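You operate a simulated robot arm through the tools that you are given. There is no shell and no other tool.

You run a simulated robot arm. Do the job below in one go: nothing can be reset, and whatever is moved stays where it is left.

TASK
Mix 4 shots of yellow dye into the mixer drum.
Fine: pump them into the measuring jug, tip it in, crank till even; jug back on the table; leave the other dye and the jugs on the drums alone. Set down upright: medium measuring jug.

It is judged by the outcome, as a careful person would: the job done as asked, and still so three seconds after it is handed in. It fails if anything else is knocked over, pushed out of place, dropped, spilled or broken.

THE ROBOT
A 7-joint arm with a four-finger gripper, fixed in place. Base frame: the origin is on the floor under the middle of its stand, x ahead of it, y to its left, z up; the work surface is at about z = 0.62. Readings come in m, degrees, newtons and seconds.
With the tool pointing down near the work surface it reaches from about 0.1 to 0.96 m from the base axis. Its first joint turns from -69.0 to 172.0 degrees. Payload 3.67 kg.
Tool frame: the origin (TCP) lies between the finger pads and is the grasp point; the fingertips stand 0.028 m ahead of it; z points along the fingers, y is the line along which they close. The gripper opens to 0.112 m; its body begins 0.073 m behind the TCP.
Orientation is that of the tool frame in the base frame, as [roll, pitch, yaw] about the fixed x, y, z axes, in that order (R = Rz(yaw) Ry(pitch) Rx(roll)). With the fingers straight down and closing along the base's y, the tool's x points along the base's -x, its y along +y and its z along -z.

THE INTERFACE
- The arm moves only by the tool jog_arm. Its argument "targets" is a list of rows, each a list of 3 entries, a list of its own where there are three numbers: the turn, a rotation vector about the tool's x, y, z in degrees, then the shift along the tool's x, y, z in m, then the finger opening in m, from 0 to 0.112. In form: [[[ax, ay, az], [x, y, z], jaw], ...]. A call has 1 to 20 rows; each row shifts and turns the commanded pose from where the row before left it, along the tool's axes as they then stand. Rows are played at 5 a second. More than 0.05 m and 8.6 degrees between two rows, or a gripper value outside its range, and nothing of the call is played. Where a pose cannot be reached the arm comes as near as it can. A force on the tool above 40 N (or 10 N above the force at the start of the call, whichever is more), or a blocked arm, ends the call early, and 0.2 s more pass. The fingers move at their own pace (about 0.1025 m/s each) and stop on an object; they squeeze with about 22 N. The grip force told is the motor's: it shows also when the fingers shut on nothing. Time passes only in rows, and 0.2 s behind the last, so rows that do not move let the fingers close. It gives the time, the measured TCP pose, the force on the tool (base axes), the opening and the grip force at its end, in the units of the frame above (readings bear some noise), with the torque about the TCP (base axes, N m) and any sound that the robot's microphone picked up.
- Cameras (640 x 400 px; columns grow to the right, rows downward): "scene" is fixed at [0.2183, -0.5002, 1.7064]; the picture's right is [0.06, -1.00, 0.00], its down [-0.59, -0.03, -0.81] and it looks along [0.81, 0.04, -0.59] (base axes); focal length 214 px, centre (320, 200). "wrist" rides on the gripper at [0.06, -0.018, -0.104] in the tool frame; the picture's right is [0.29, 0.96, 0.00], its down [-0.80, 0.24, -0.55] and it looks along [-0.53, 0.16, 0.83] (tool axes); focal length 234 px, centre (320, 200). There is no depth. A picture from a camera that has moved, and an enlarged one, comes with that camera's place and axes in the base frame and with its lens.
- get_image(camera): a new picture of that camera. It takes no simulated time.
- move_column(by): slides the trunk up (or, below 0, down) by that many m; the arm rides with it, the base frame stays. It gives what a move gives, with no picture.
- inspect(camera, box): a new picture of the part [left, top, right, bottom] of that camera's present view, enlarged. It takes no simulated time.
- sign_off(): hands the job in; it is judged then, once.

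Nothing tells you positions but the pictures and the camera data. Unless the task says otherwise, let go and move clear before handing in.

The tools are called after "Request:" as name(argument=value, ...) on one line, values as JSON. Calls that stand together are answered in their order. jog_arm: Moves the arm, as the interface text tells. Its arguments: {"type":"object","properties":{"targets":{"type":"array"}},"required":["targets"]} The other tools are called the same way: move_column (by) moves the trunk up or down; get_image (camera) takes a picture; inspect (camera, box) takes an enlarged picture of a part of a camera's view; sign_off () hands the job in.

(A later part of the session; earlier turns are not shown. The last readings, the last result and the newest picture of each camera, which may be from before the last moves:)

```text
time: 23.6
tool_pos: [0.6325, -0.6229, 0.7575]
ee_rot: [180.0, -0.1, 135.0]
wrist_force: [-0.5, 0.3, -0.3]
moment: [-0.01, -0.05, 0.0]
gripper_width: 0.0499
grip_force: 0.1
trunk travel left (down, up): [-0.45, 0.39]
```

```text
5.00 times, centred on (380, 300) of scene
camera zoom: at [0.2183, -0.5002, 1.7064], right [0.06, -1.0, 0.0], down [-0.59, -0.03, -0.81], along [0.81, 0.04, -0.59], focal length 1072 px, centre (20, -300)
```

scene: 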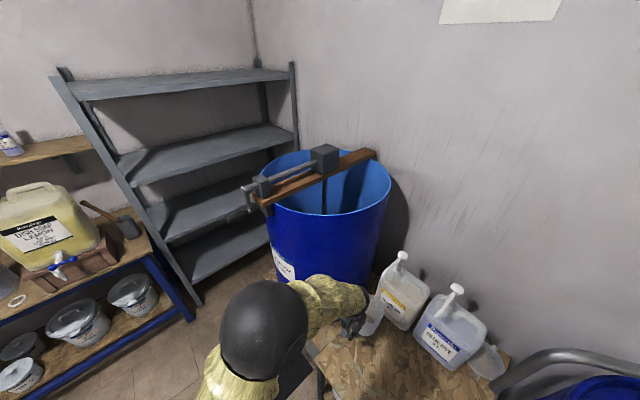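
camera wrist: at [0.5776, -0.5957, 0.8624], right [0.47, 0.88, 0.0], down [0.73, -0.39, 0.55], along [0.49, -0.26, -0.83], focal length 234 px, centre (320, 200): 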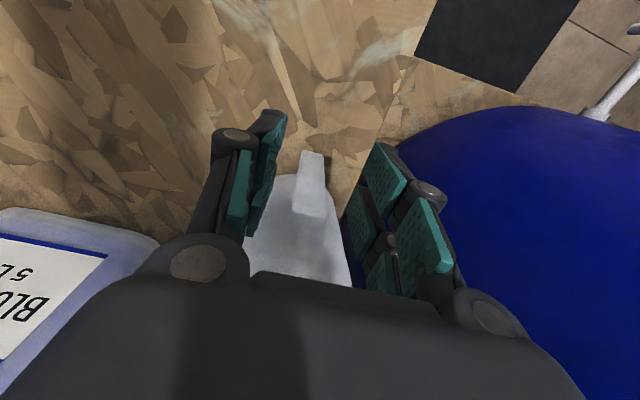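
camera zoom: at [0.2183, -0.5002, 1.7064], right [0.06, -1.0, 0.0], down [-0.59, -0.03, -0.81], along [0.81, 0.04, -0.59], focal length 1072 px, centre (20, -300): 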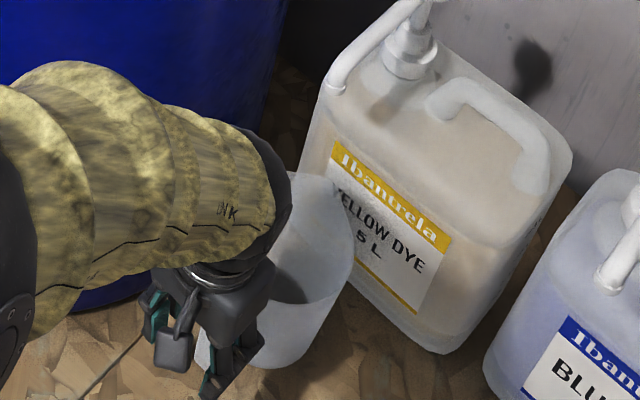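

Request:
jog_arm(targets=[[[0, 0, 0], [0, 0, -0.03], 0.05], [[0, 0, 0], [0, 0, -0.04], 0.05], [[0, 0, 0], [0, 0, -0.04], 0.05], [[0, 0, 0], [0.02, 0, -0.04], 0.05], [[0, 0, 0], [0.045, 0, 0], 0.05], [[0, 0, 0], [0.045, 0, 0], 0.05], [[0, 0, 0], [0.045, 0, 0], 0.05]])

Request:
get_image(camera="wrist")

Request:
inspect(camera="scene", box=[310, 230, 450, 360])

```text
time: 25.2
tool_pos: [0.524, -0.5123, 0.9104]
ee_rot: [-180.0, 0.1, 135.0]
wrist_force: [-1.5, 0.2, 0.4]
moment: [-0.02, 0.01, 0.01]
gripper_width: 0.05
grip_force: 0.0
trunk travel left (down, up): [-0.45, 0.39]
```

```text
taken
camera wrist: at [0.4686, -0.4834, 1.0155], right [0.47, 0.88, 0.0], down [0.73, -0.39, 0.56], along [0.49, -0.26, -0.83], focal length 234 px, centre (320, 200)
```

wrist: 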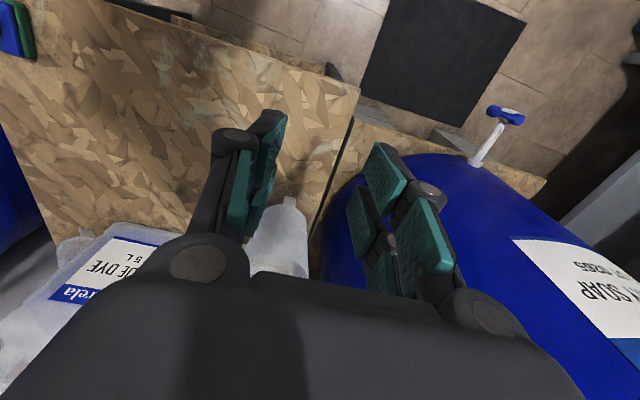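

```text
3.08 times, centred on (380, 295) of scene
camera zoom: at [0.2183, -0.5002, 1.7064], right [0.06, -1.0, 0.0], down [-0.59, -0.03, -0.81], along [0.81, 0.04, -0.59], focal length 660 px, centre (135, -92)
```

zoom: 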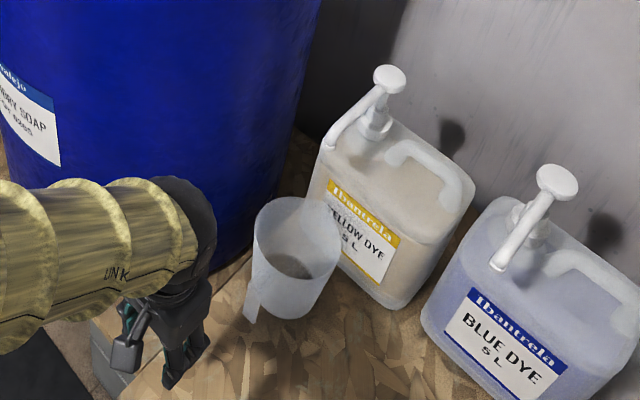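

The jug stands under the nozzle with its handle facing the robot. Next comes pumping: I'll close the fingers, rise, tilt the tool about 45° outward, and see whether the arm can reach over the yellow pump head.

Request:
jog_arm(targets=[[[0, 0, 0], [0, 0, -0.045], 0.0], [[0, 0, 0], [0, 0, -0.045], 0.0], [[0, 0, 0], [0, 0, -0.045], 0.0], [[0, 0, 0], [0, 0, -0.045], 0.0], [[0, 0, 0], [0, 0, -0.04], 0.0], [[0, -7.5, 0], [0, 0, 0], 0.0], [[0, -7.5, 0], [0, 0, 0], 0.0], [[0, -7.5, 0], [0, 0, 0], 0.0], [[0, -7.5, 0], [0, 0, 0], 0.0], [[0, -7.5, 0], [0, 0, 0], 0.0], [[0, -7.5, 0], [0, 0, 0], 0.0]])

Request:
get_image(camera="wrist")

Request:
get_image(camera="scene")

```text
time: 27.8
tool_pos: [0.5237, -0.5435, 1.0871]
ee_rot: [175.4, 40.1, 130.6]
wrist_force: [-0.1, 0.8, -0.4]
moment: [0.02, 0.0, -0.02]
gripper_width: 0.0002
grip_force: 21.8
out of reach, approached as far as the arm can: row 11
trunk travel left (down, up): [-0.45, 0.39]
stopped in row 11: the arm was blocked; the commanded pose is now the measured one
```

```text
taken
camera wrist: at [0.4299, -0.4767, 1.127], right [0.55, 0.83, -0.13], down [0.3, -0.06, 0.95], along [0.78, -0.56, -0.28], focal length 234 px, centre (320, 200)
```

wrist: 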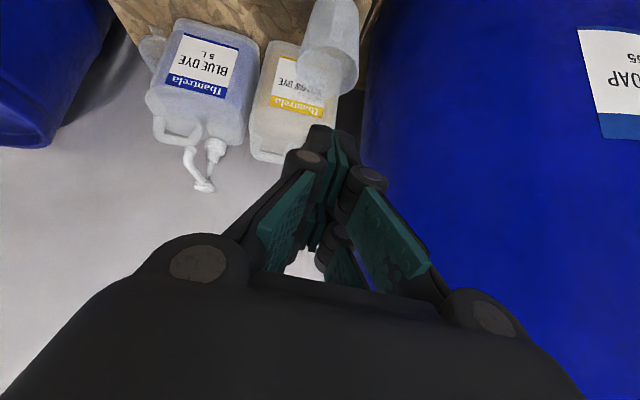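

```text
taken
```

scene: 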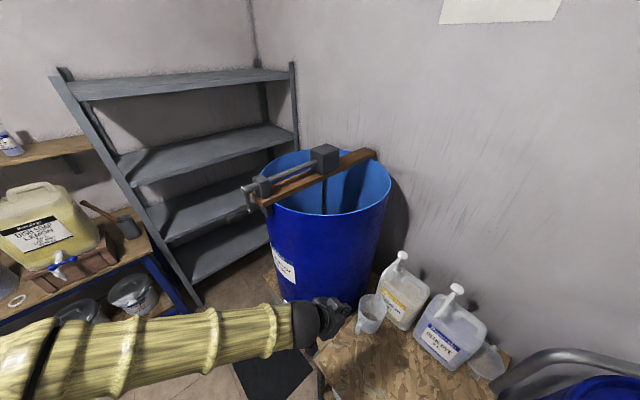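

The 45° tilt hit a limit this close to the base, and it should get easier with the arm extended. I'll move outward and slightly up, well above the nozzle, then fix the tilt there.

Request:
jog_arm(targets=[[[0, 0, 0], [-0.0334, 0.0049, 0.0192], 0.0], [[0, 0, 0], [-0.0334, 0.0049, 0.0192], 0.0], [[0, 0, 0], [-0.0334, 0.0049, 0.0192], 0.0], [[0, 0, 0], [-0.0334, 0.0049, 0.0192], 0.0], [[0, 0, 0], [-0.0334, 0.0049, 0.0192], 0.0], [[0, 0, 0], [-0.0334, 0.0049, 0.0192], 0.0]])

Request:
get_image(camera="scene")

Request:
get_image(camera="wrist")

```text
time: 29.2
tool_pos: [0.6984, -0.6899, 1.1321]
ee_rot: [175.4, 40.4, 130.7]
wrist_force: [0.6, -0.4, -1.6]
moment: [0.0, 0.03, 0.03]
gripper_width: 0.0002
grip_force: 22.5
trunk travel left (down, up): [-0.45, 0.39]
```

```text
taken
```

scene: 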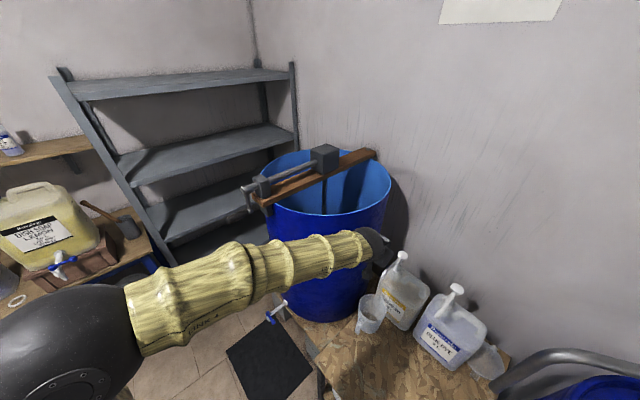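

```text
taken
camera wrist: at [0.6056, -0.6231, 1.1712], right [0.55, 0.83, -0.13], down [0.3, -0.05, 0.95], along [0.78, -0.56, -0.28], focal length 234 px, centre (320, 200)
```

wrist: 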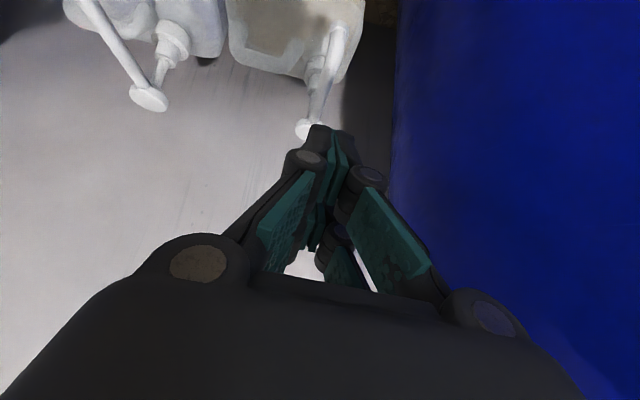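

Reached cleanly with extension. Now I'll correct the orientation to an exact 45° outward tilt and approach above the pump head in stages.

Request:
jog_arm(targets=[[[1.68, -4.46, -3.33], [0, 0, 0], 0.0], [[0, 0, 0], [-0.0206, 0.0004, 0.035], 0.0], [[0, 0, 0], [-0.0206, 0.0004, 0.035], 0.0], [[0, 0, 0], [-0.0206, 0.0004, 0.035], 0.0]])

Request:
inspect(camera="scene", box=[310, 200, 470, 340])

Request:
get_image(camera="wrist")

```text
time: 30.2
tool_pos: [0.787, -0.7757, 1.0978]
ee_rot: [-180.0, 44.7, 134.8]
wrist_force: [1.0, -0.1, -0.2]
moment: [0.0, 0.02, 0.0]
gripper_width: 0.0
grip_force: 22.0
trunk travel left (down, up): [-0.45, 0.39]
```

```text
2.86 times, centred on (390, 270) of scene
camera zoom: at [0.2183, -0.5002, 1.7064], right [0.06, -1.0, 0.0], down [-0.59, -0.03, -0.81], along [0.81, 0.04, -0.59], focal length 613 px, centre (120, 0)
```

zoom: 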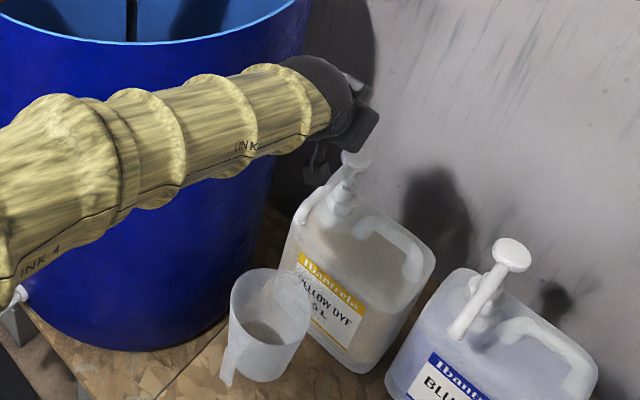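

```text
taken
camera wrist: at [0.6919, -0.7079, 1.1294], right [0.53, 0.82, -0.2], down [0.29, 0.04, 0.95], along [0.79, -0.57, -0.22], focal length 234 px, centre (320, 200)
```

wrist: 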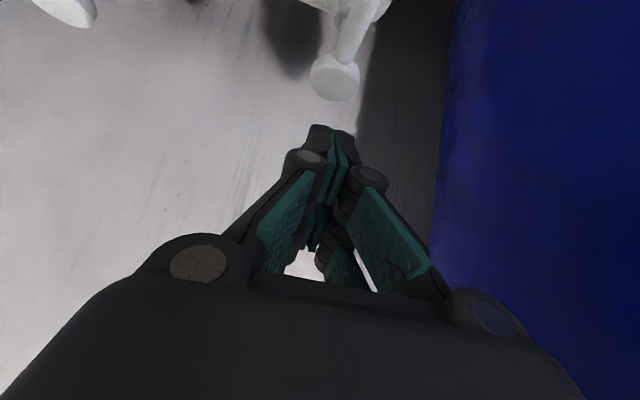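

The head's position is confirmed at about (0.825, -0.814, 0.986). I'll move to hover right above it and re-check.

Request:
jog_arm(targets=[[[0, 0, 0], [-0.0026, 0, 0.0366], 0.0], [[0, 0, 0], [-0.0026, 0, 0.0365], 0.0], [[0, 0, 0], [0, 0, 0], 0.0]])

Request:
inspect(camera="scene", box=[350, 200, 450, 290])

Request:
inspect(camera="wrist", box=[240, 0, 440, 220])

```text
time: 31.0
tool_pos: [0.823, -0.8086, 1.0553]
ee_rot: [-179.8, 45.1, 135.1]
wrist_force: [-0.3, 0.9, 0.2]
moment: [-0.01, 0.01, -0.01]
gripper_width: 0.0001
grip_force: 22.4
trunk travel left (down, up): [-0.45, 0.39]
```

```text
4.44 times, centred on (400, 245) of scene
camera zoom: at [0.2183, -0.5002, 1.7064], right [0.06, -1.0, 0.0], down [-0.59, -0.03, -0.81], along [0.81, 0.04, -0.59], focal length 953 px, centre (-36, 0)
```

zoom: 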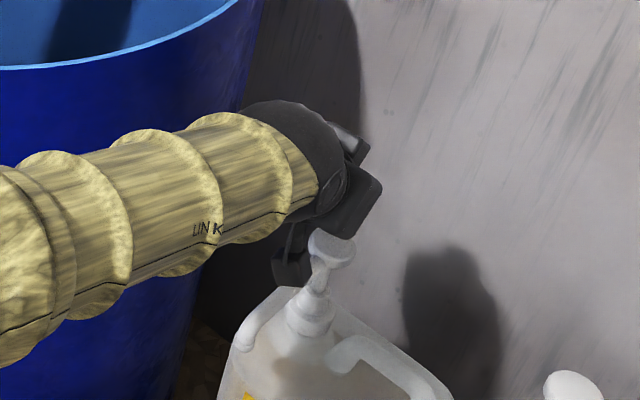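

```text
1.82 times, centred on (340, 110) of wrist
camera zoom: at [0.7283, -0.7406, 1.0859], right [0.53, 0.82, -0.21], down [0.29, 0.05, 0.96], along [0.79, -0.57, -0.21], focal length 426 px, centre (284, 364)
```

zoom: 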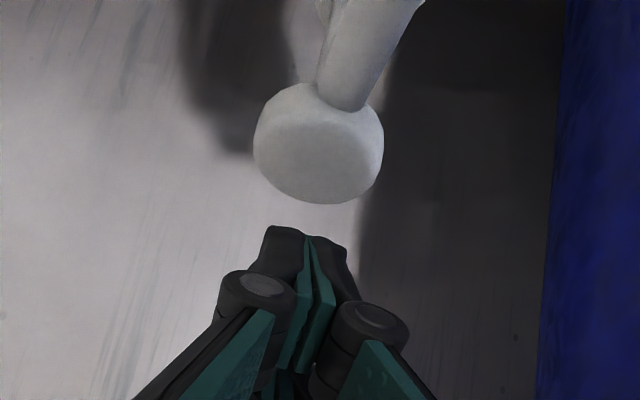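

Aligned to within a few millimetres. I'll fine-adjust, then descend until contact and start pressing gently to gauge the pump's force and stroke.

Request:
jog_arm(targets=[[[0, 0, 0], [-0.005, -0.003, 0.005], 0.0], [[0, 0, 0], [0.0085, 0, 0.0085], 0.0], [[0, 0, 0], [0.0085, 0, 0.0085], 0.0], [[0, 0, 0], [0.0035, 0, 0.0035], 0.0], [[0, 0, 0], [0.0035, 0, 0.0035], 0.0]])

Request:
inspect(camera="scene", box=[350, 200, 450, 290])

Request:
inspect(camera="wrist", box=[240, 0, 440, 220])

```text
time: 32.2
tool_pos: [0.825, -0.8164, 1.0198]
ee_rot: [-179.8, 45.0, 135.0]
wrist_force: [1.0, -0.7, 3.3]
moment: [-0.06, -0.04, 0.01]
gripper_width: 0.0062
grip_force: 22.1
trunk travel left (down, up): [-0.45, 0.39]
```

```text
4.44 times, centred on (400, 245) of scene
camera zoom: at [0.2183, -0.5002, 1.7064], right [0.06, -1.0, 0.0], down [-0.59, -0.03, -0.81], along [0.81, 0.04, -0.59], focal length 953 px, centre (-36, 0)
```

zoom: 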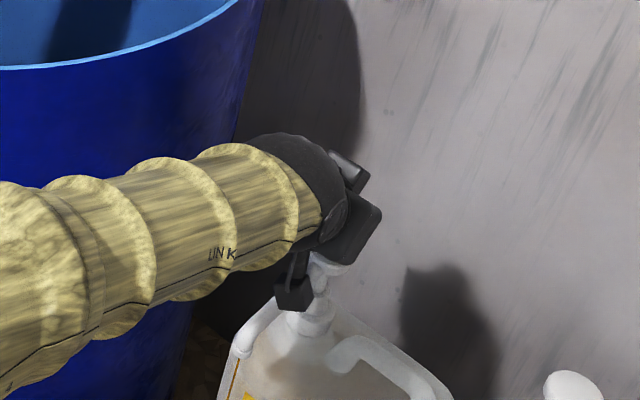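

```text
1.82 times, centred on (340, 110) of wrist
camera zoom: at [0.7307, -0.7497, 1.0515], right [0.53, 0.82, -0.2], down [0.29, 0.05, 0.96], along [0.79, -0.57, -0.21], focal length 426 px, centre (284, 364)
```

zoom: 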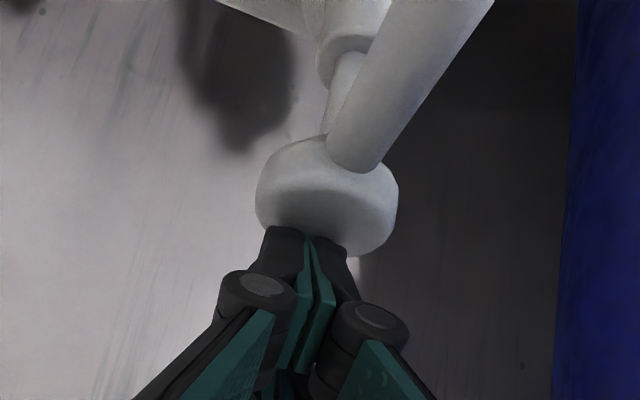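

Contact made at about 3 N. I'll nudge the fingers slightly toward the head's centre and press further in small steps.

Request:
jog_arm(targets=[[[0, 0, 0], [0.0, 0.003, 0.0], 0.0], [[0, 0, 0], [0.0035, 0, 0.0035], 0.0], [[0, 0, 0], [0.0035, 0, 0.0035], 0.0], [[0, 0, 0], [0.0035, 0, 0.0035], 0.0]])

Request:
inspect(camera="wrist", box=[240, 0, 440, 220])

Request:
inspect(camera="scene", box=[340, 230, 430, 340])

```text
time: 33.2
tool_pos: [0.8271, -0.8148, 1.0057]
ee_rot: [-179.7, 45.0, 135.0]
wrist_force: [-2.0, -1.4, 5.4]
moment: [-0.06, 0.06, 0.0]
gripper_width: 0.0063
grip_force: 22.1
trunk travel left (down, up): [-0.45, 0.39]
```

```text
1.82 times, centred on (340, 110) of wrist
camera zoom: at [0.7324, -0.7473, 1.0372], right [0.53, 0.82, -0.2], down [0.29, 0.05, 0.95], along [0.79, -0.57, -0.21], focal length 426 px, centre (284, 364)
```

zoom: 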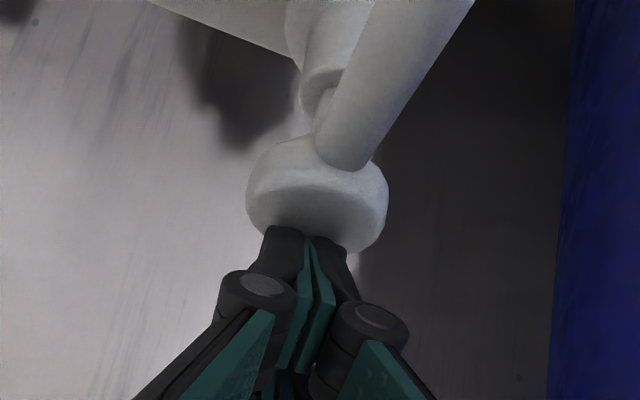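

```text
3.64 times, centred on (385, 285) of scene
camera zoom: at [0.2183, -0.5002, 1.7064], right [0.06, -1.0, 0.0], down [-0.59, -0.03, -0.81], along [0.81, 0.04, -0.59], focal length 780 px, centre (84, -109)
```

zoom: 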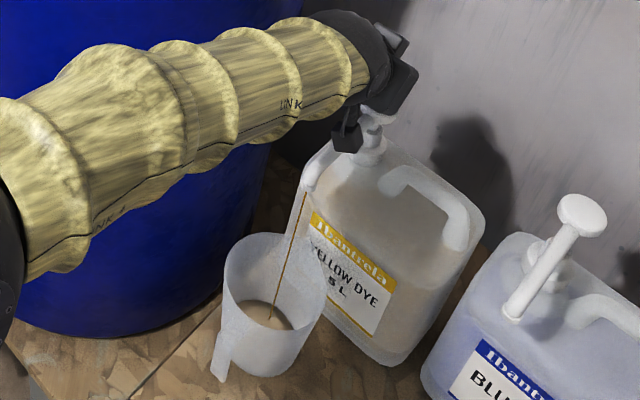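

Dye is streaming into the jug, so the alignment works. I'll continue this first stroke down to its stop.

Request:
jog_arm(targets=[[[0, 0, 0], [0.0035, 0, 0.0035], 0.0], [[0, 0, 0], [0.0035, 0, 0.0035], 0.0], [[0, 0, 0], [0.0035, 0, 0.0035], 0.0]])

Request:
inspect(camera="wrist", box=[240, 0, 440, 220])

Request:
inspect(camera="scene", box=[340, 230, 430, 340])

```text
time: 34.0
tool_pos: [0.827, -0.8138, 0.9916]
ee_rot: [-179.9, 45.0, 135.0]
wrist_force: [0.7, -2.7, 7.1]
moment: [-0.09, -0.03, -0.01]
gripper_width: 0.0057
grip_force: 21.9
trunk travel left (down, up): [-0.45, 0.39]
```

```text
1.82 times, centred on (340, 110) of wrist
camera zoom: at [0.7325, -0.747, 1.0226], right [0.53, 0.82, -0.2], down [0.29, 0.05, 0.96], along [0.79, -0.57, -0.21], focal length 426 px, centre (284, 364)
```

zoom: 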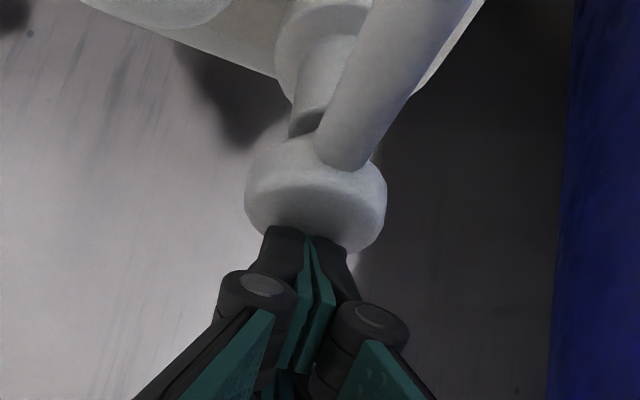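

```text
3.64 times, centred on (385, 285) of scene
camera zoom: at [0.2183, -0.5002, 1.7064], right [0.06, -1.0, 0.0], down [-0.59, -0.03, -0.81], along [0.81, 0.04, -0.59], focal length 780 px, centre (84, -109)
```

zoom: 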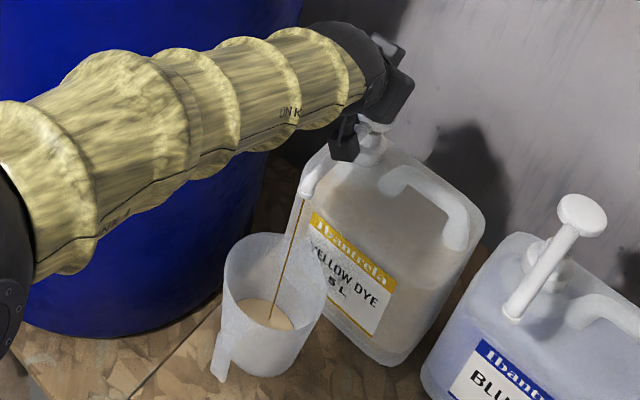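

Request:
jog_arm(targets=[[[0, 0, 0], [0.0025, 0, 0.0025], 0.0], [[0, 0, 0], [0.0025, 0, 0.0025], 0.0]])

Request:
inspect(camera="wrist", box=[240, 0, 440, 220])

Request:
inspect(camera="scene", box=[340, 230, 430, 340])

```text
time: 34.6
tool_pos: [0.8271, -0.8151, 0.9882]
ee_rot: [-180.0, 45.4, 135.1]
wrist_force: [2.7, -5.7, 25.8]
moment: [-0.22, -0.1, -0.03]
gripper_width: 0.0058
grip_force: 22.2
trunk travel left (down, up): [-0.45, 0.39]
```

```text
1.82 times, centred on (340, 110) of wrist
camera zoom: at [0.7321, -0.7466, 1.0196], right [0.53, 0.82, -0.21], down [0.29, 0.05, 0.96], along [0.79, -0.57, -0.21], focal length 426 px, centre (284, 364)
```

zoom: 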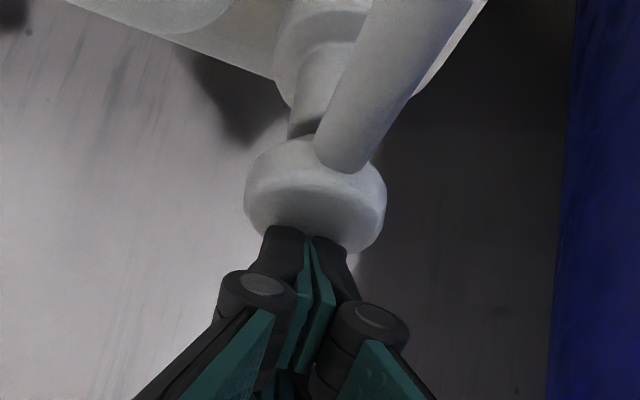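

```text
3.64 times, centred on (385, 285) of scene
camera zoom: at [0.2183, -0.5002, 1.7064], right [0.06, -1.0, 0.0], down [-0.59, -0.03, -0.81], along [0.81, 0.04, -0.59], focal length 780 px, centre (84, -109)
```

zoom: 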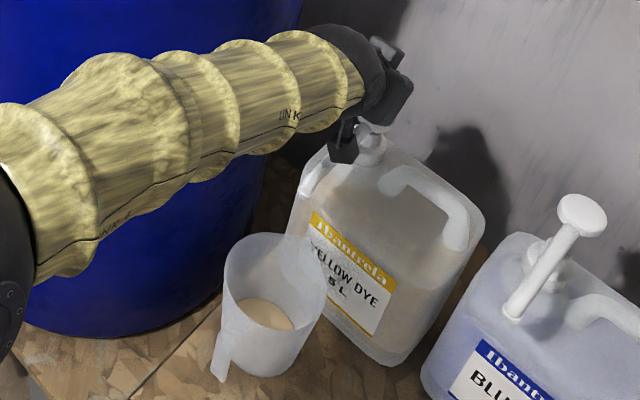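

The first stroke bottomed out at 26 N and TCP z ≈ 0.988, with a clean fall of dye into the jug. I'll release fully and confirm the head springs back.

Request:
jog_arm(targets=[[[0, 0, 0], [-0.0088, 0, -0.0088], 0.0], [[0, 0, 0], [-0.0088, 0, -0.0088], 0.0], [[0, 0, 0], [-0.0088, 0, -0.0088], 0.0], [[0, 0, 0], [-0.0095, 0, -0.0095], 0.0], [[0, 0, 0], [0, 0, 0], 0.0], [[0, 0, 0], [0, 0, 0], 0.0]])

Request:
inspect(camera="wrist", box=[240, 0, 440, 220])

Request:
inspect(camera="scene", box=[340, 230, 430, 340])

```text
time: 36.0
tool_pos: [0.8271, -0.8166, 1.0332]
ee_rot: [-180.0, 44.9, 135.0]
wrist_force: [-0.2, -0.2, -0.4]
moment: [0.0, 0.04, -0.01]
gripper_width: 0.0
grip_force: 21.8
trunk travel left (down, up): [-0.45, 0.39]
```

```text
1.82 times, centred on (340, 110) of wrist
camera zoom: at [0.7333, -0.748, 1.0646], right [0.53, 0.82, -0.2], down [0.29, 0.05, 0.95], along [0.79, -0.57, -0.22], focal length 426 px, centre (284, 364)
```

zoom: 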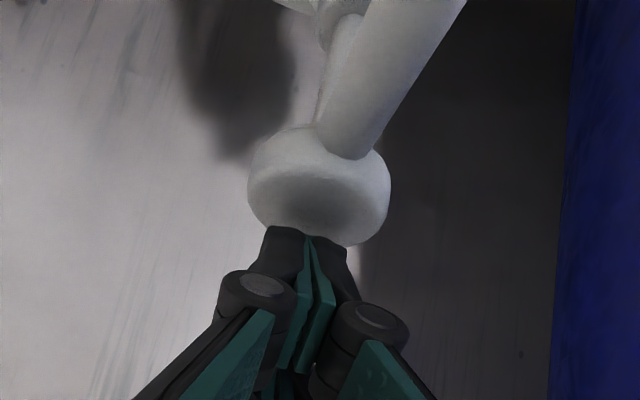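

```text
3.64 times, centred on (385, 285) of scene
camera zoom: at [0.2183, -0.5002, 1.7064], right [0.06, -1.0, 0.0], down [-0.59, -0.03, -0.81], along [0.81, 0.04, -0.59], focal length 780 px, centre (84, -109)
```

zoom: 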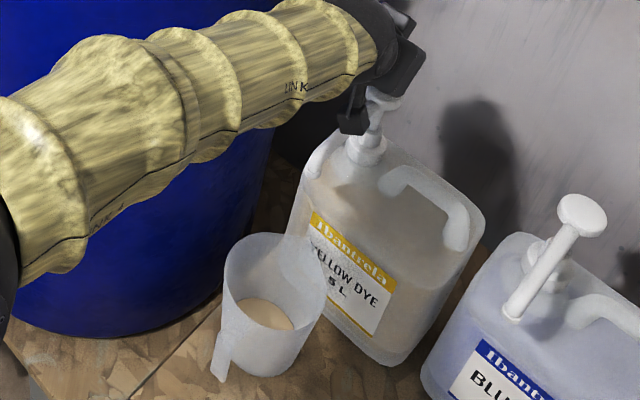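

The head returned fully. Now shot two, repeating the same stroke.

Request:
jog_arm(targets=[[[0, 0, 0], [0.0088, 0, 0.0088], 0.0], [[0, 0, 0], [0.0088, 0, 0.0088], 0.0], [[0, 0, 0], [0.0088, 0, 0.0088], 0.0], [[0, 0, 0], [0.0045, 0, 0.0045], 0.0], [[0, 0, 0], [0.0045, 0, 0.0045], 0.0], [[0, 0, 0], [0, 0, 0], 0.0]])

Request:
inspect(camera="wrist", box=[240, 0, 440, 220])

Request:
inspect(camera="scene", box=[340, 230, 430, 340])

```text
time: 37.4
tool_pos: [0.8274, -0.8148, 0.9887]
ee_rot: [179.9, 45.3, 135.1]
wrist_force: [4.3, -8.7, 25.1]
moment: [-0.3, -0.16, 0.02]
gripper_width: 0.0057
grip_force: 21.9
trunk travel left (down, up): [-0.45, 0.39]
```

```text
1.82 times, centred on (340, 110) of wrist
camera zoom: at [0.732, -0.7466, 1.0197], right [0.53, 0.82, -0.21], down [0.29, 0.05, 0.96], along [0.79, -0.57, -0.21], focal length 426 px, centre (284, 364)
```

zoom: 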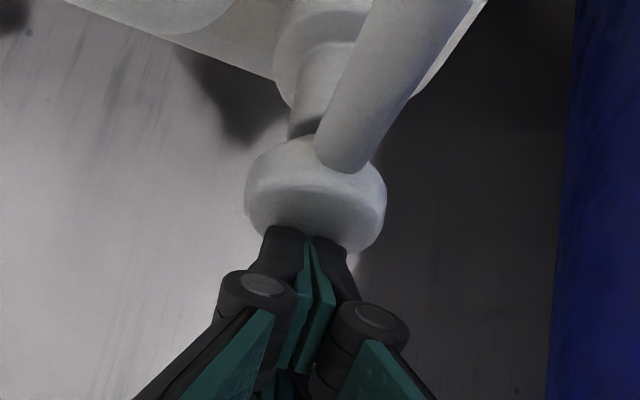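

```text
3.64 times, centred on (385, 285) of scene
camera zoom: at [0.2183, -0.5002, 1.7064], right [0.06, -1.0, 0.0], down [-0.59, -0.03, -0.81], along [0.81, 0.04, -0.59], focal length 780 px, centre (84, -109)
```

zoom: 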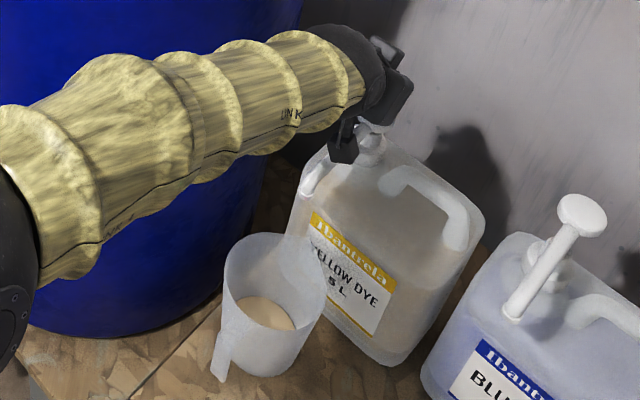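

Request:
jog_arm(targets=[[[0, 0, 0], [-0.0088, 0, -0.0088], 0.0], [[0, 0, 0], [-0.0088, 0, -0.0088], 0.0], [[0, 0, 0], [-0.0088, 0, -0.0088], 0.0], [[0, 0, 0], [-0.0088, 0, -0.0088], 0.0], [[0, 0, 0], [0, 0, 0], 0.0], [[0, 0, 0], [0, 0, 0], 0.0], [[0, 0, 0], [0, 0, 0], 0.0]])

Request:
inspect(camera="scene", box=[350, 285, 390, 335])

Request:
inspect(camera="wrist", box=[240, 0, 440, 220])

```text
time: 39.0
tool_pos: [0.8272, -0.8163, 1.0329]
ee_rot: [-180.0, 44.9, 135.0]
wrist_force: [-0.2, 0.0, 0.1]
moment: [-0.01, -0.01, 0.02]
gripper_width: 0.0001
grip_force: 21.7
trunk travel left (down, up): [-0.45, 0.39]
```

```text
8.00 times, centred on (370, 310) of scene
camera zoom: at [0.2183, -0.5002, 1.7064], right [0.06, -1.0, 0.0], down [-0.59, -0.03, -0.81], along [0.81, 0.04, -0.59], focal length 1716 px, centre (-80, -680)
```

zoom: 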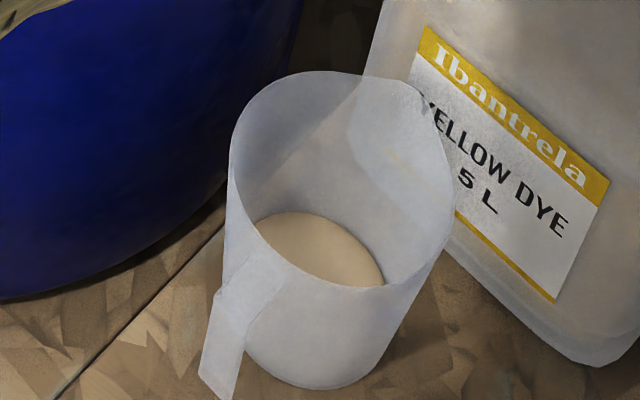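

```text
1.82 times, centred on (340, 110) of wrist
camera zoom: at [0.7329, -0.7481, 1.065], right [0.53, 0.82, -0.2], down [0.29, 0.05, 0.95], along [0.79, -0.57, -0.22], focal length 426 px, centre (284, 364)
```

zoom: 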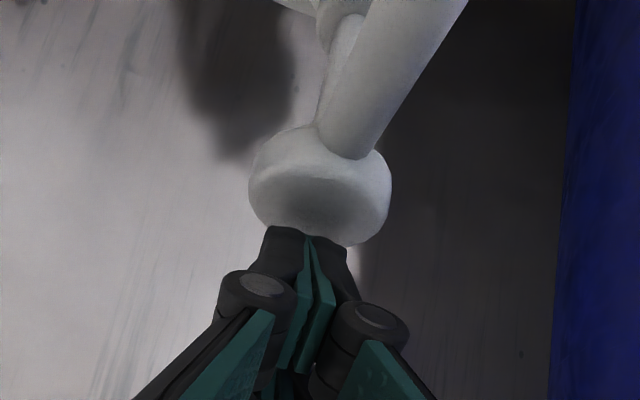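

Two shots are done, with dye visible in the jug and the head fully up. Now shot three.

Request:
jog_arm(targets=[[[0, 0, 0], [0.0088, 0, 0.0088], 0.0], [[0, 0, 0], [0.0088, 0, 0.0088], 0.0], [[0, 0, 0], [0.0088, 0, 0.0088], 0.0], [[0, 0, 0], [0.0044, 0, 0.0044], 0.0], [[0, 0, 0], [0.0044, 0, 0.0044], 0.0], [[0, 0, 0], [0, 0, 0], 0.0]])

Request:
inspect(camera="scene", box=[350, 285, 390, 335])

```text
time: 40.4
tool_pos: [0.8261, -0.8158, 0.9877]
ee_rot: [180.0, 45.4, 135.0]
wrist_force: [7.2, -6.4, 25.4]
moment: [-0.23, -0.23, 0.0]
gripper_width: 0.0058
grip_force: 21.8
trunk travel left (down, up): [-0.45, 0.39]
```

```text
8.00 times, centred on (370, 310) of scene
camera zoom: at [0.2183, -0.5002, 1.7064], right [0.06, -1.0, 0.0], down [-0.59, -0.03, -0.81], along [0.81, 0.04, -0.59], focal length 1716 px, centre (-80, -680)
```

zoom: 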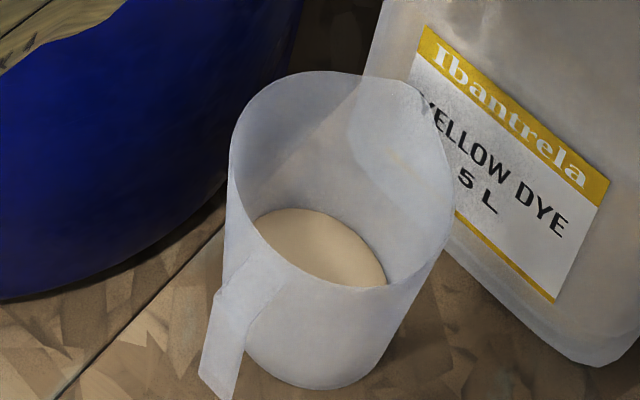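

The level rose a little and the stroke bottomed as before. I'll release and then take the fourth shot.

Request:
jog_arm(targets=[[[0, 0, 0], [-0.0088, 0, -0.0088], 0.0], [[0, 0, 0], [-0.0088, 0, -0.0088], 0.0], [[0, 0, 0], [-0.0088, 0, -0.0088], 0.0], [[0, 0, 0], [-0.0088, 0, -0.0088], 0.0], [[0, 0, 0], [0, 0, 0], 0.0], [[0, 0, 0], [0, 0, 0], 0.0], [[0, 0, 0], [0, 0, 0], 0.0]])

Request:
inspect(camera="wrist", box=[240, 0, 440, 220])

```text
time: 42.0
tool_pos: [0.8266, -0.8172, 1.0323]
ee_rot: [-179.9, 44.9, 135.0]
wrist_force: [-0.2, 0.4, -0.7]
moment: [0.04, -0.02, -0.05]
gripper_width: 0.0003
grip_force: 21.9
trunk travel left (down, up): [-0.45, 0.39]
```

```text
1.82 times, centred on (340, 110) of wrist
camera zoom: at [0.7319, -0.7486, 1.0641], right [0.53, 0.82, -0.2], down [0.29, 0.05, 0.95], along [0.79, -0.57, -0.22], focal length 426 px, centre (284, 364)
```

zoom: 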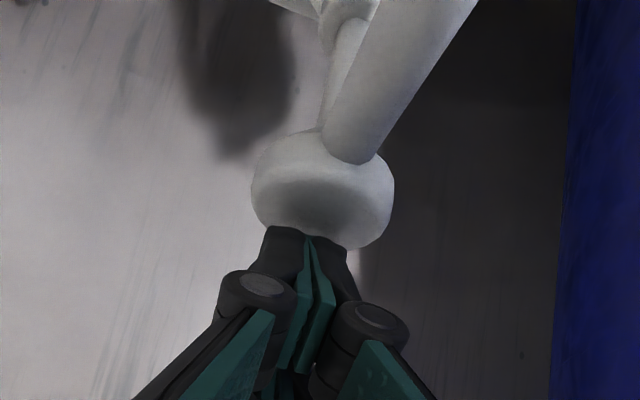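

Request:
jog_arm(targets=[[[0, 0, 0], [0.0088, 0, 0.0088], 0.0], [[0, 0, 0], [0.0088, 0, 0.0088], 0.0], [[0, 0, 0], [0.0088, 0, 0.0088], 0.0], [[0, 0, 0], [0.0044, 0, 0.0044], 0.0], [[0, 0, 0], [0.0044, 0, 0.0044], 0.0], [[0, 0, 0], [0, 0, 0], 0.0], [[0, 0, 0], [0, 0, 0], 0.0]])

Request:
inspect(camera="scene", box=[350, 285, 390, 335])

```text
time: 43.6
tool_pos: [0.8258, -0.8148, 0.9885]
ee_rot: [180.0, 45.3, 135.1]
wrist_force: [6.6, -10.4, 31.2]
moment: [-0.35, -0.26, -0.01]
gripper_width: 0.0059
grip_force: 22.0
trunk travel left (down, up): [-0.45, 0.39]
```

```text
8.00 times, centred on (370, 310) of scene
camera zoom: at [0.2183, -0.5002, 1.7064], right [0.06, -1.0, 0.0], down [-0.59, -0.03, -0.81], along [0.81, 0.04, -0.59], focal length 1716 px, centre (-80, -680)
```

zoom: 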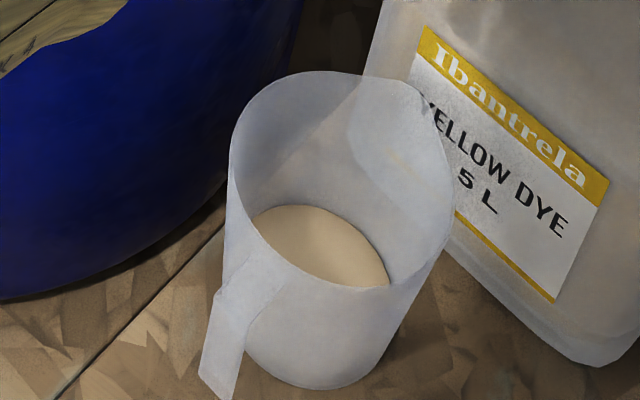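

All four strokes bottomed consistently and the jug level rose. I'll release the pump, rise and retreat toward the robot.

Request:
jog_arm(targets=[[[0, 0, 0], [-0.0088, 0, -0.0088], 0.0], [[0, 0, 0], [-0.0088, 0, -0.0088], 0.0], [[0, 0, 0], [-0.0088, 0, -0.0088], 0.0], [[0, 0, 0], [-0.02, 0, -0.02], 0.0], [[0, 0, 0], [-0.02, 0, -0.02], 0.0], [[0, 0, 0], [-0.02, 0, -0.02], 0.0], [[0, 0, 0], [0.03, 0, -0.03], 0.0], [[0, 0, 0], [0.03, 0, -0.03], 0.0], [[0, 0, 0], [0.03, 0, -0.03], 0.0], [[0, 0, 0], [0.03, 0, -0.03], 0.0], [[0, 0, 0], [0.03, 0, -0.03], 0.0], [[0, 0, 0], [0.03, 0, -0.03], 0.0]])

Request:
get_image(camera="scene")

Request:
get_image(camera="wrist")

```text
time: 46.2
tool_pos: [0.6483, -0.6333, 1.1073]
ee_rot: [-179.9, 45.0, 135.0]
wrist_force: [0.4, 0.6, 0.3]
moment: [0.04, -0.01, 0.0]
gripper_width: 0.0
grip_force: 22.3
trunk travel left (down, up): [-0.45, 0.39]
```

```text
taken
```

scene: 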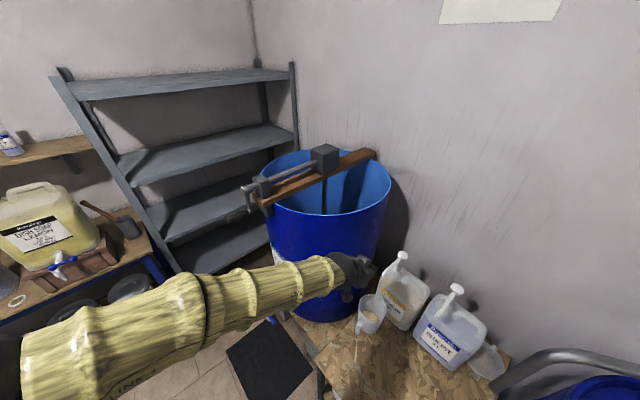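

```text
taken
camera wrist: at [0.553, -0.5656, 1.1404], right [0.53, 0.82, -0.2], down [0.29, 0.05, 0.96], along [0.79, -0.57, -0.21], focal length 234 px, centre (320, 200)
```

wrist: 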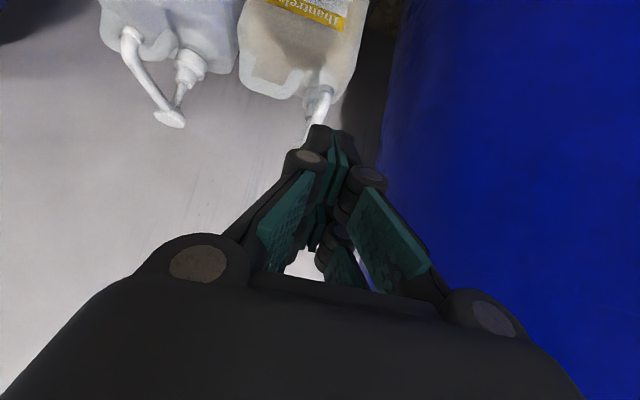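

Next I'll test a nearly horizontal tool here in free space, since that's the posture I want for gripping the handle and pouring.

Request:
jog_arm(targets=[[[0, -7.5, 0], [0, 0, 0], 0.05], [[0, -7.5, 0], [0, 0, 0], 0.05], [[0, -7.5, 0], [0, 0, 0], 0.05], [[0, -7.5, 0], [0, 0, 0], 0.05]])

Request:
get_image(camera="scene")

Request:
get_image(camera="wrist")

```text
time: 47.2
tool_pos: [0.6488, -0.6356, 1.1053]
ee_rot: [-179.7, 74.9, 135.2]
wrist_force: [-0.8, -0.2, -0.8]
moment: [0.02, -0.02, -0.01]
gripper_width: 0.05
grip_force: 0.1
trunk travel left (down, up): [-0.45, 0.39]
```

```text
taken
```

scene: 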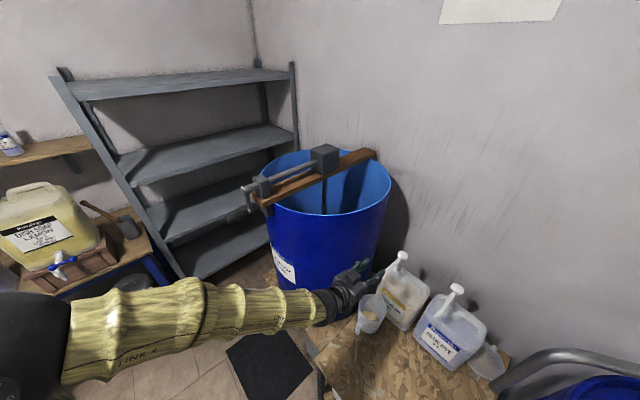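

```text
taken
camera wrist: at [0.5538, -0.5677, 1.0751], right [0.63, 0.73, -0.28], down [-0.06, 0.4, 0.91], along [0.78, -0.55, 0.3], focal length 234 px, centre (320, 200)
```

wrist: 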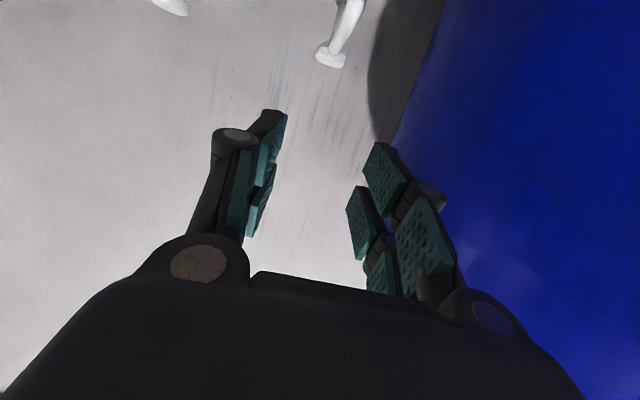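

The 75° tilt is reachable. I'll back off 11 cm from above the handle and then lower the trunk to bring the tool level with it.

Request:
jog_arm(targets=[[[0, 0, 0], [0.0095, 0, -0.0354], 0.06], [[0, 0, 0], [0.0095, 0, -0.0354], 0.06], [[0, 0, 0], [0.0095, 0, -0.0354], 0.06]])

Request:
get_image(camera="scene")

```text
time: 48.0
tool_pos: [0.5699, -0.556, 1.1064]
ee_rot: [-179.7, 74.9, 135.3]
wrist_force: [0.6, 0.9, 0.3]
moment: [0.01, 0.02, -0.04]
gripper_width: 0.0599
grip_force: 0.1
trunk travel left (down, up): [-0.45, 0.39]
```

```text
taken
```

scene: 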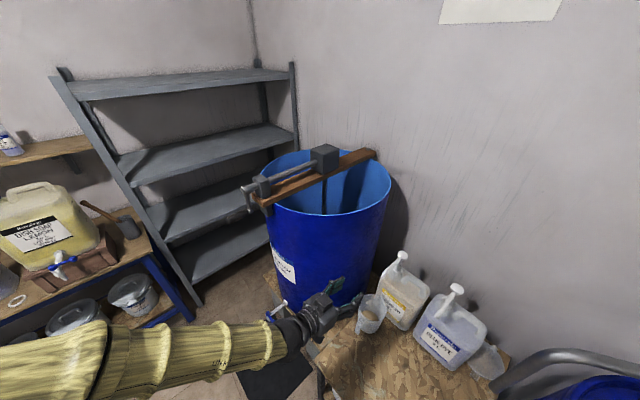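

Request:
move_column(by=-0.22)

Request:
get_image(camera="scene")

Request:
get_image(camera="wrist")

```text
time: 50.3
tool_pos: [0.5701, -0.557, 0.8873]
ee_rot: [-179.8, 75.0, 135.2]
wrist_force: [-0.1, 0.5, 0.8]
moment: [0.04, 0.01, 0.01]
gripper_width: 0.0602
grip_force: 0.1
trunk travel left (down, up): [-0.23, 0.61]
```

```text
taken
```

scene: 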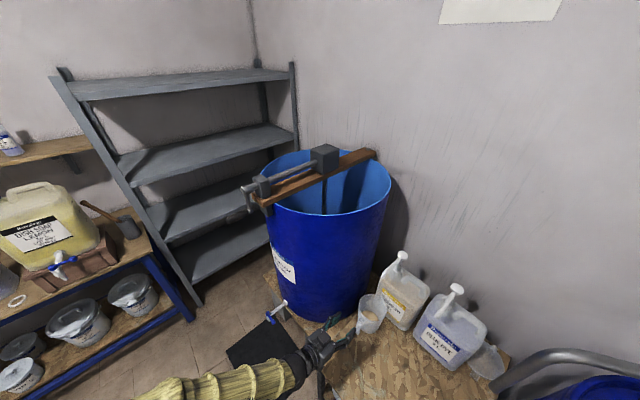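

```text
taken
camera wrist: at [0.4755, -0.4899, 0.8558], right [0.62, 0.73, -0.28], down [-0.06, 0.4, 0.91], along [0.78, -0.55, 0.3], focal length 234 px, centre (320, 200)
```

wrist: 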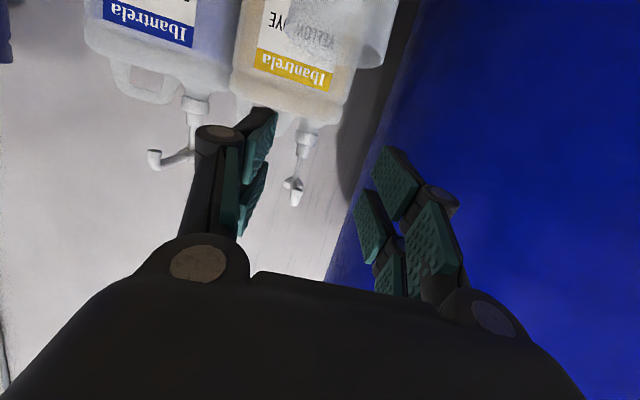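

Request:
move_column(by=-0.14)

Request:
get_image(camera="wrist")

Request:
inspect(camera="scene", box=[290, 270, 410, 390])

```text
time: 52.0
tool_pos: [0.5706, -0.5584, 0.746]
ee_rot: [-179.6, 74.9, 135.1]
wrist_force: [-0.1, -0.1, -0.2]
moment: [0.0, -0.02, 0.01]
gripper_width: 0.0597
grip_force: 0.1
trunk travel left (down, up): [-0.09, 0.75]
```

```text
taken
camera wrist: at [0.4755, -0.4899, 0.7158], right [0.62, 0.73, -0.28], down [-0.06, 0.4, 0.91], along [0.78, -0.55, 0.3], focal length 234 px, centre (320, 200)
```

wrist: 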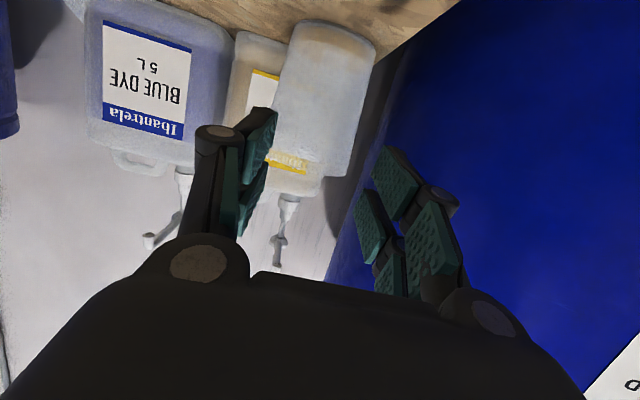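

```text
3.33 times, centred on (350, 330) of scene
camera zoom: at [0.2183, -0.5002, 1.7064], right [0.06, -1.0, 0.0], down [-0.59, -0.03, -0.81], along [0.81, 0.04, -0.59], focal length 715 px, centre (220, -233)
```

zoom: 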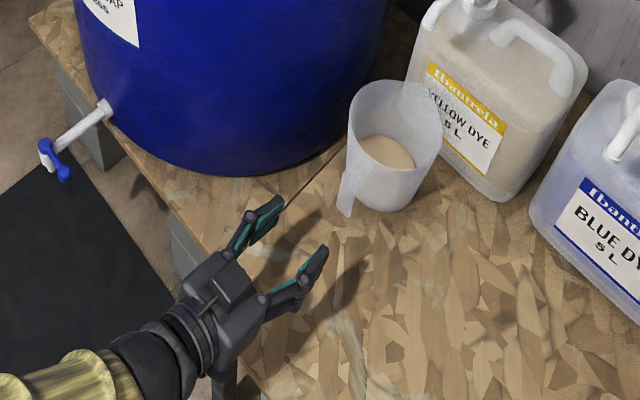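

The gripper is lined up horizontally with the handle. I'll zoom in to find the strap precisely relative to the fingers.

Request:
inspect(camera="wrist", box=[230, 0, 410, 220])

Request:
inspect(camera="scene", box=[320, 280, 390, 350])

```text
1.82 times, centred on (320, 110) of wrist
camera zoom: at [0.4755, -0.4899, 0.7158], right [0.62, 0.73, -0.28], down [-0.06, 0.4, 0.91], along [0.78, -0.55, 0.3], focal length 426 px, centre (320, 364)
```

zoom: 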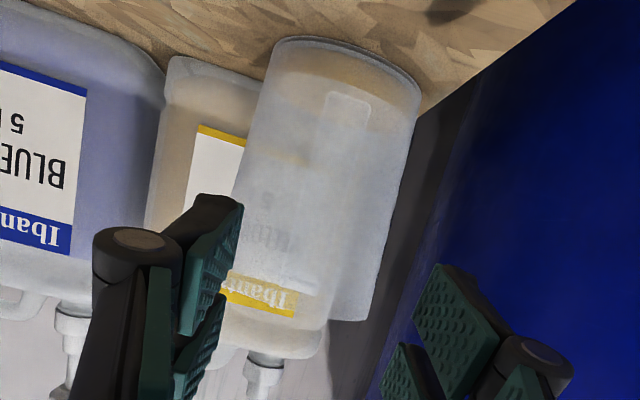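

```text
5.71 times, centred on (355, 315) of scene
camera zoom: at [0.2183, -0.5002, 1.7064], right [0.06, -1.0, 0.0], down [-0.59, -0.03, -0.81], along [0.81, 0.04, -0.59], focal length 1226 px, centre (120, -457)
```

zoom: 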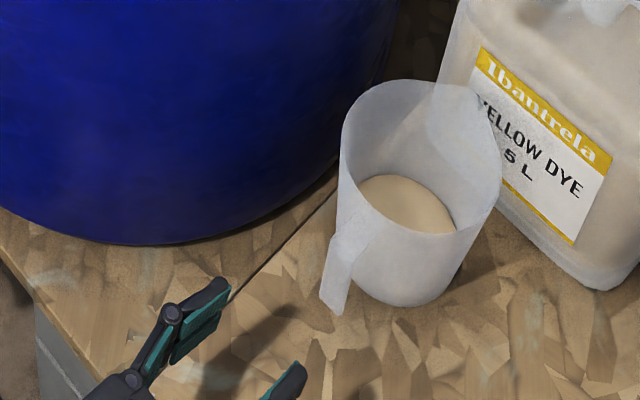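

Request:
jog_arm(targets=[[[0, 0, 0], [-0.003, -0.001, 0.0317], 0.06], [[0, 0, 0], [-0.003, -0.001, 0.0317], 0.06]])

Request:
inspect(camera="wrist", box=[230, 0, 410, 220])

Request:
inspect(camera="scene", box=[320, 280, 390, 350])

```text
time: 52.6
tool_pos: [0.6124, -0.6043, 0.7355]
ee_rot: [-179.7, 75.1, 135.3]
wrist_force: [0.2, 0.3, 0.5]
moment: [0.01, 0.03, -0.01]
gripper_width: 0.06
grip_force: 0.0
trunk travel left (down, up): [-0.09, 0.75]
```

```text
1.82 times, centred on (320, 110) of wrist
camera zoom: at [0.5168, -0.5358, 0.7052], right [0.62, 0.73, -0.28], down [-0.06, 0.4, 0.91], along [0.78, -0.55, 0.3], focal length 426 px, centre (320, 364)
```

zoom: 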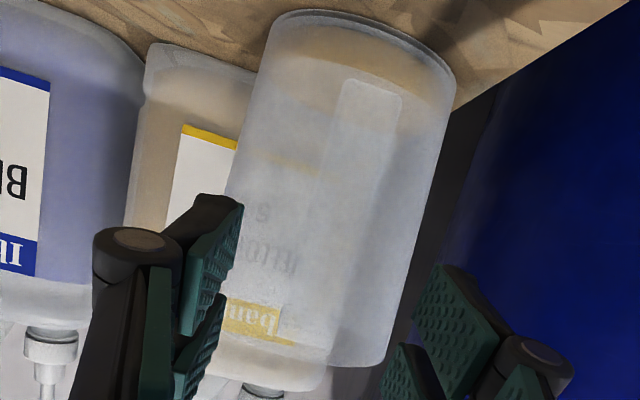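

```text
5.71 times, centred on (355, 315) of scene
camera zoom: at [0.2183, -0.5002, 1.7064], right [0.06, -1.0, 0.0], down [-0.59, -0.03, -0.81], along [0.81, 0.04, -0.59], focal length 1226 px, centre (120, -457)
```

zoom: 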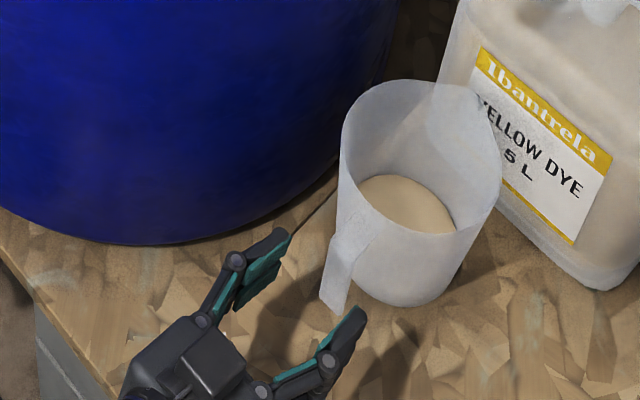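

Request:
jog_arm(targets=[[[0, 0, 0], [-0.0015, -0.001, 0.016], 0.06], [[0, 0, 0], [-0.0015, -0.001, 0.0155], 0.06]])

Request:
inspect(camera="wrist", box=[230, 0, 410, 220])

Request:
inspect(camera="scene", box=[320, 280, 390, 350])

```text
time: 53.2
tool_pos: [0.634, -0.6273, 0.7297]
ee_rot: [-179.7, 74.9, 135.3]
wrist_force: [-0.3, 1.1, 0.6]
moment: [0.0, 0.03, -0.02]
gripper_width: 0.0597
grip_force: 0.0
trunk travel left (down, up): [-0.09, 0.75]
```

```text
1.82 times, centred on (320, 110) of wrist
camera zoom: at [0.5383, -0.5596, 0.6997], right [0.62, 0.73, -0.28], down [-0.06, 0.4, 0.91], along [0.78, -0.55, 0.3], focal length 426 px, centre (320, 364)
```

zoom: 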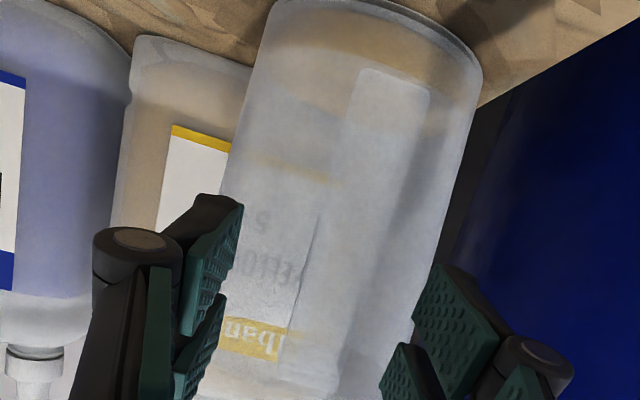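

```text
5.71 times, centred on (355, 315) of scene
camera zoom: at [0.2183, -0.5002, 1.7064], right [0.06, -1.0, 0.0], down [-0.59, -0.03, -0.81], along [0.81, 0.04, -0.59], focal length 1226 px, centre (120, -457)
```

zoom: 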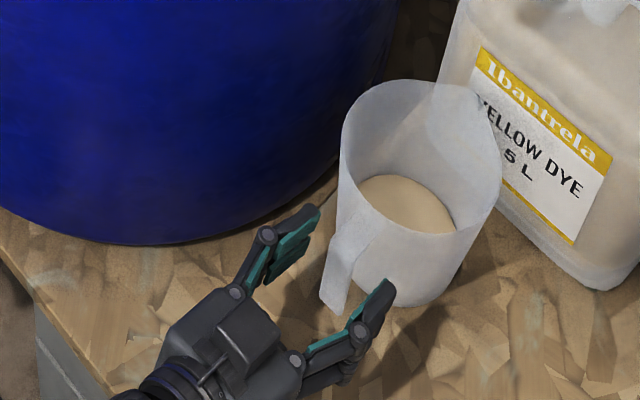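

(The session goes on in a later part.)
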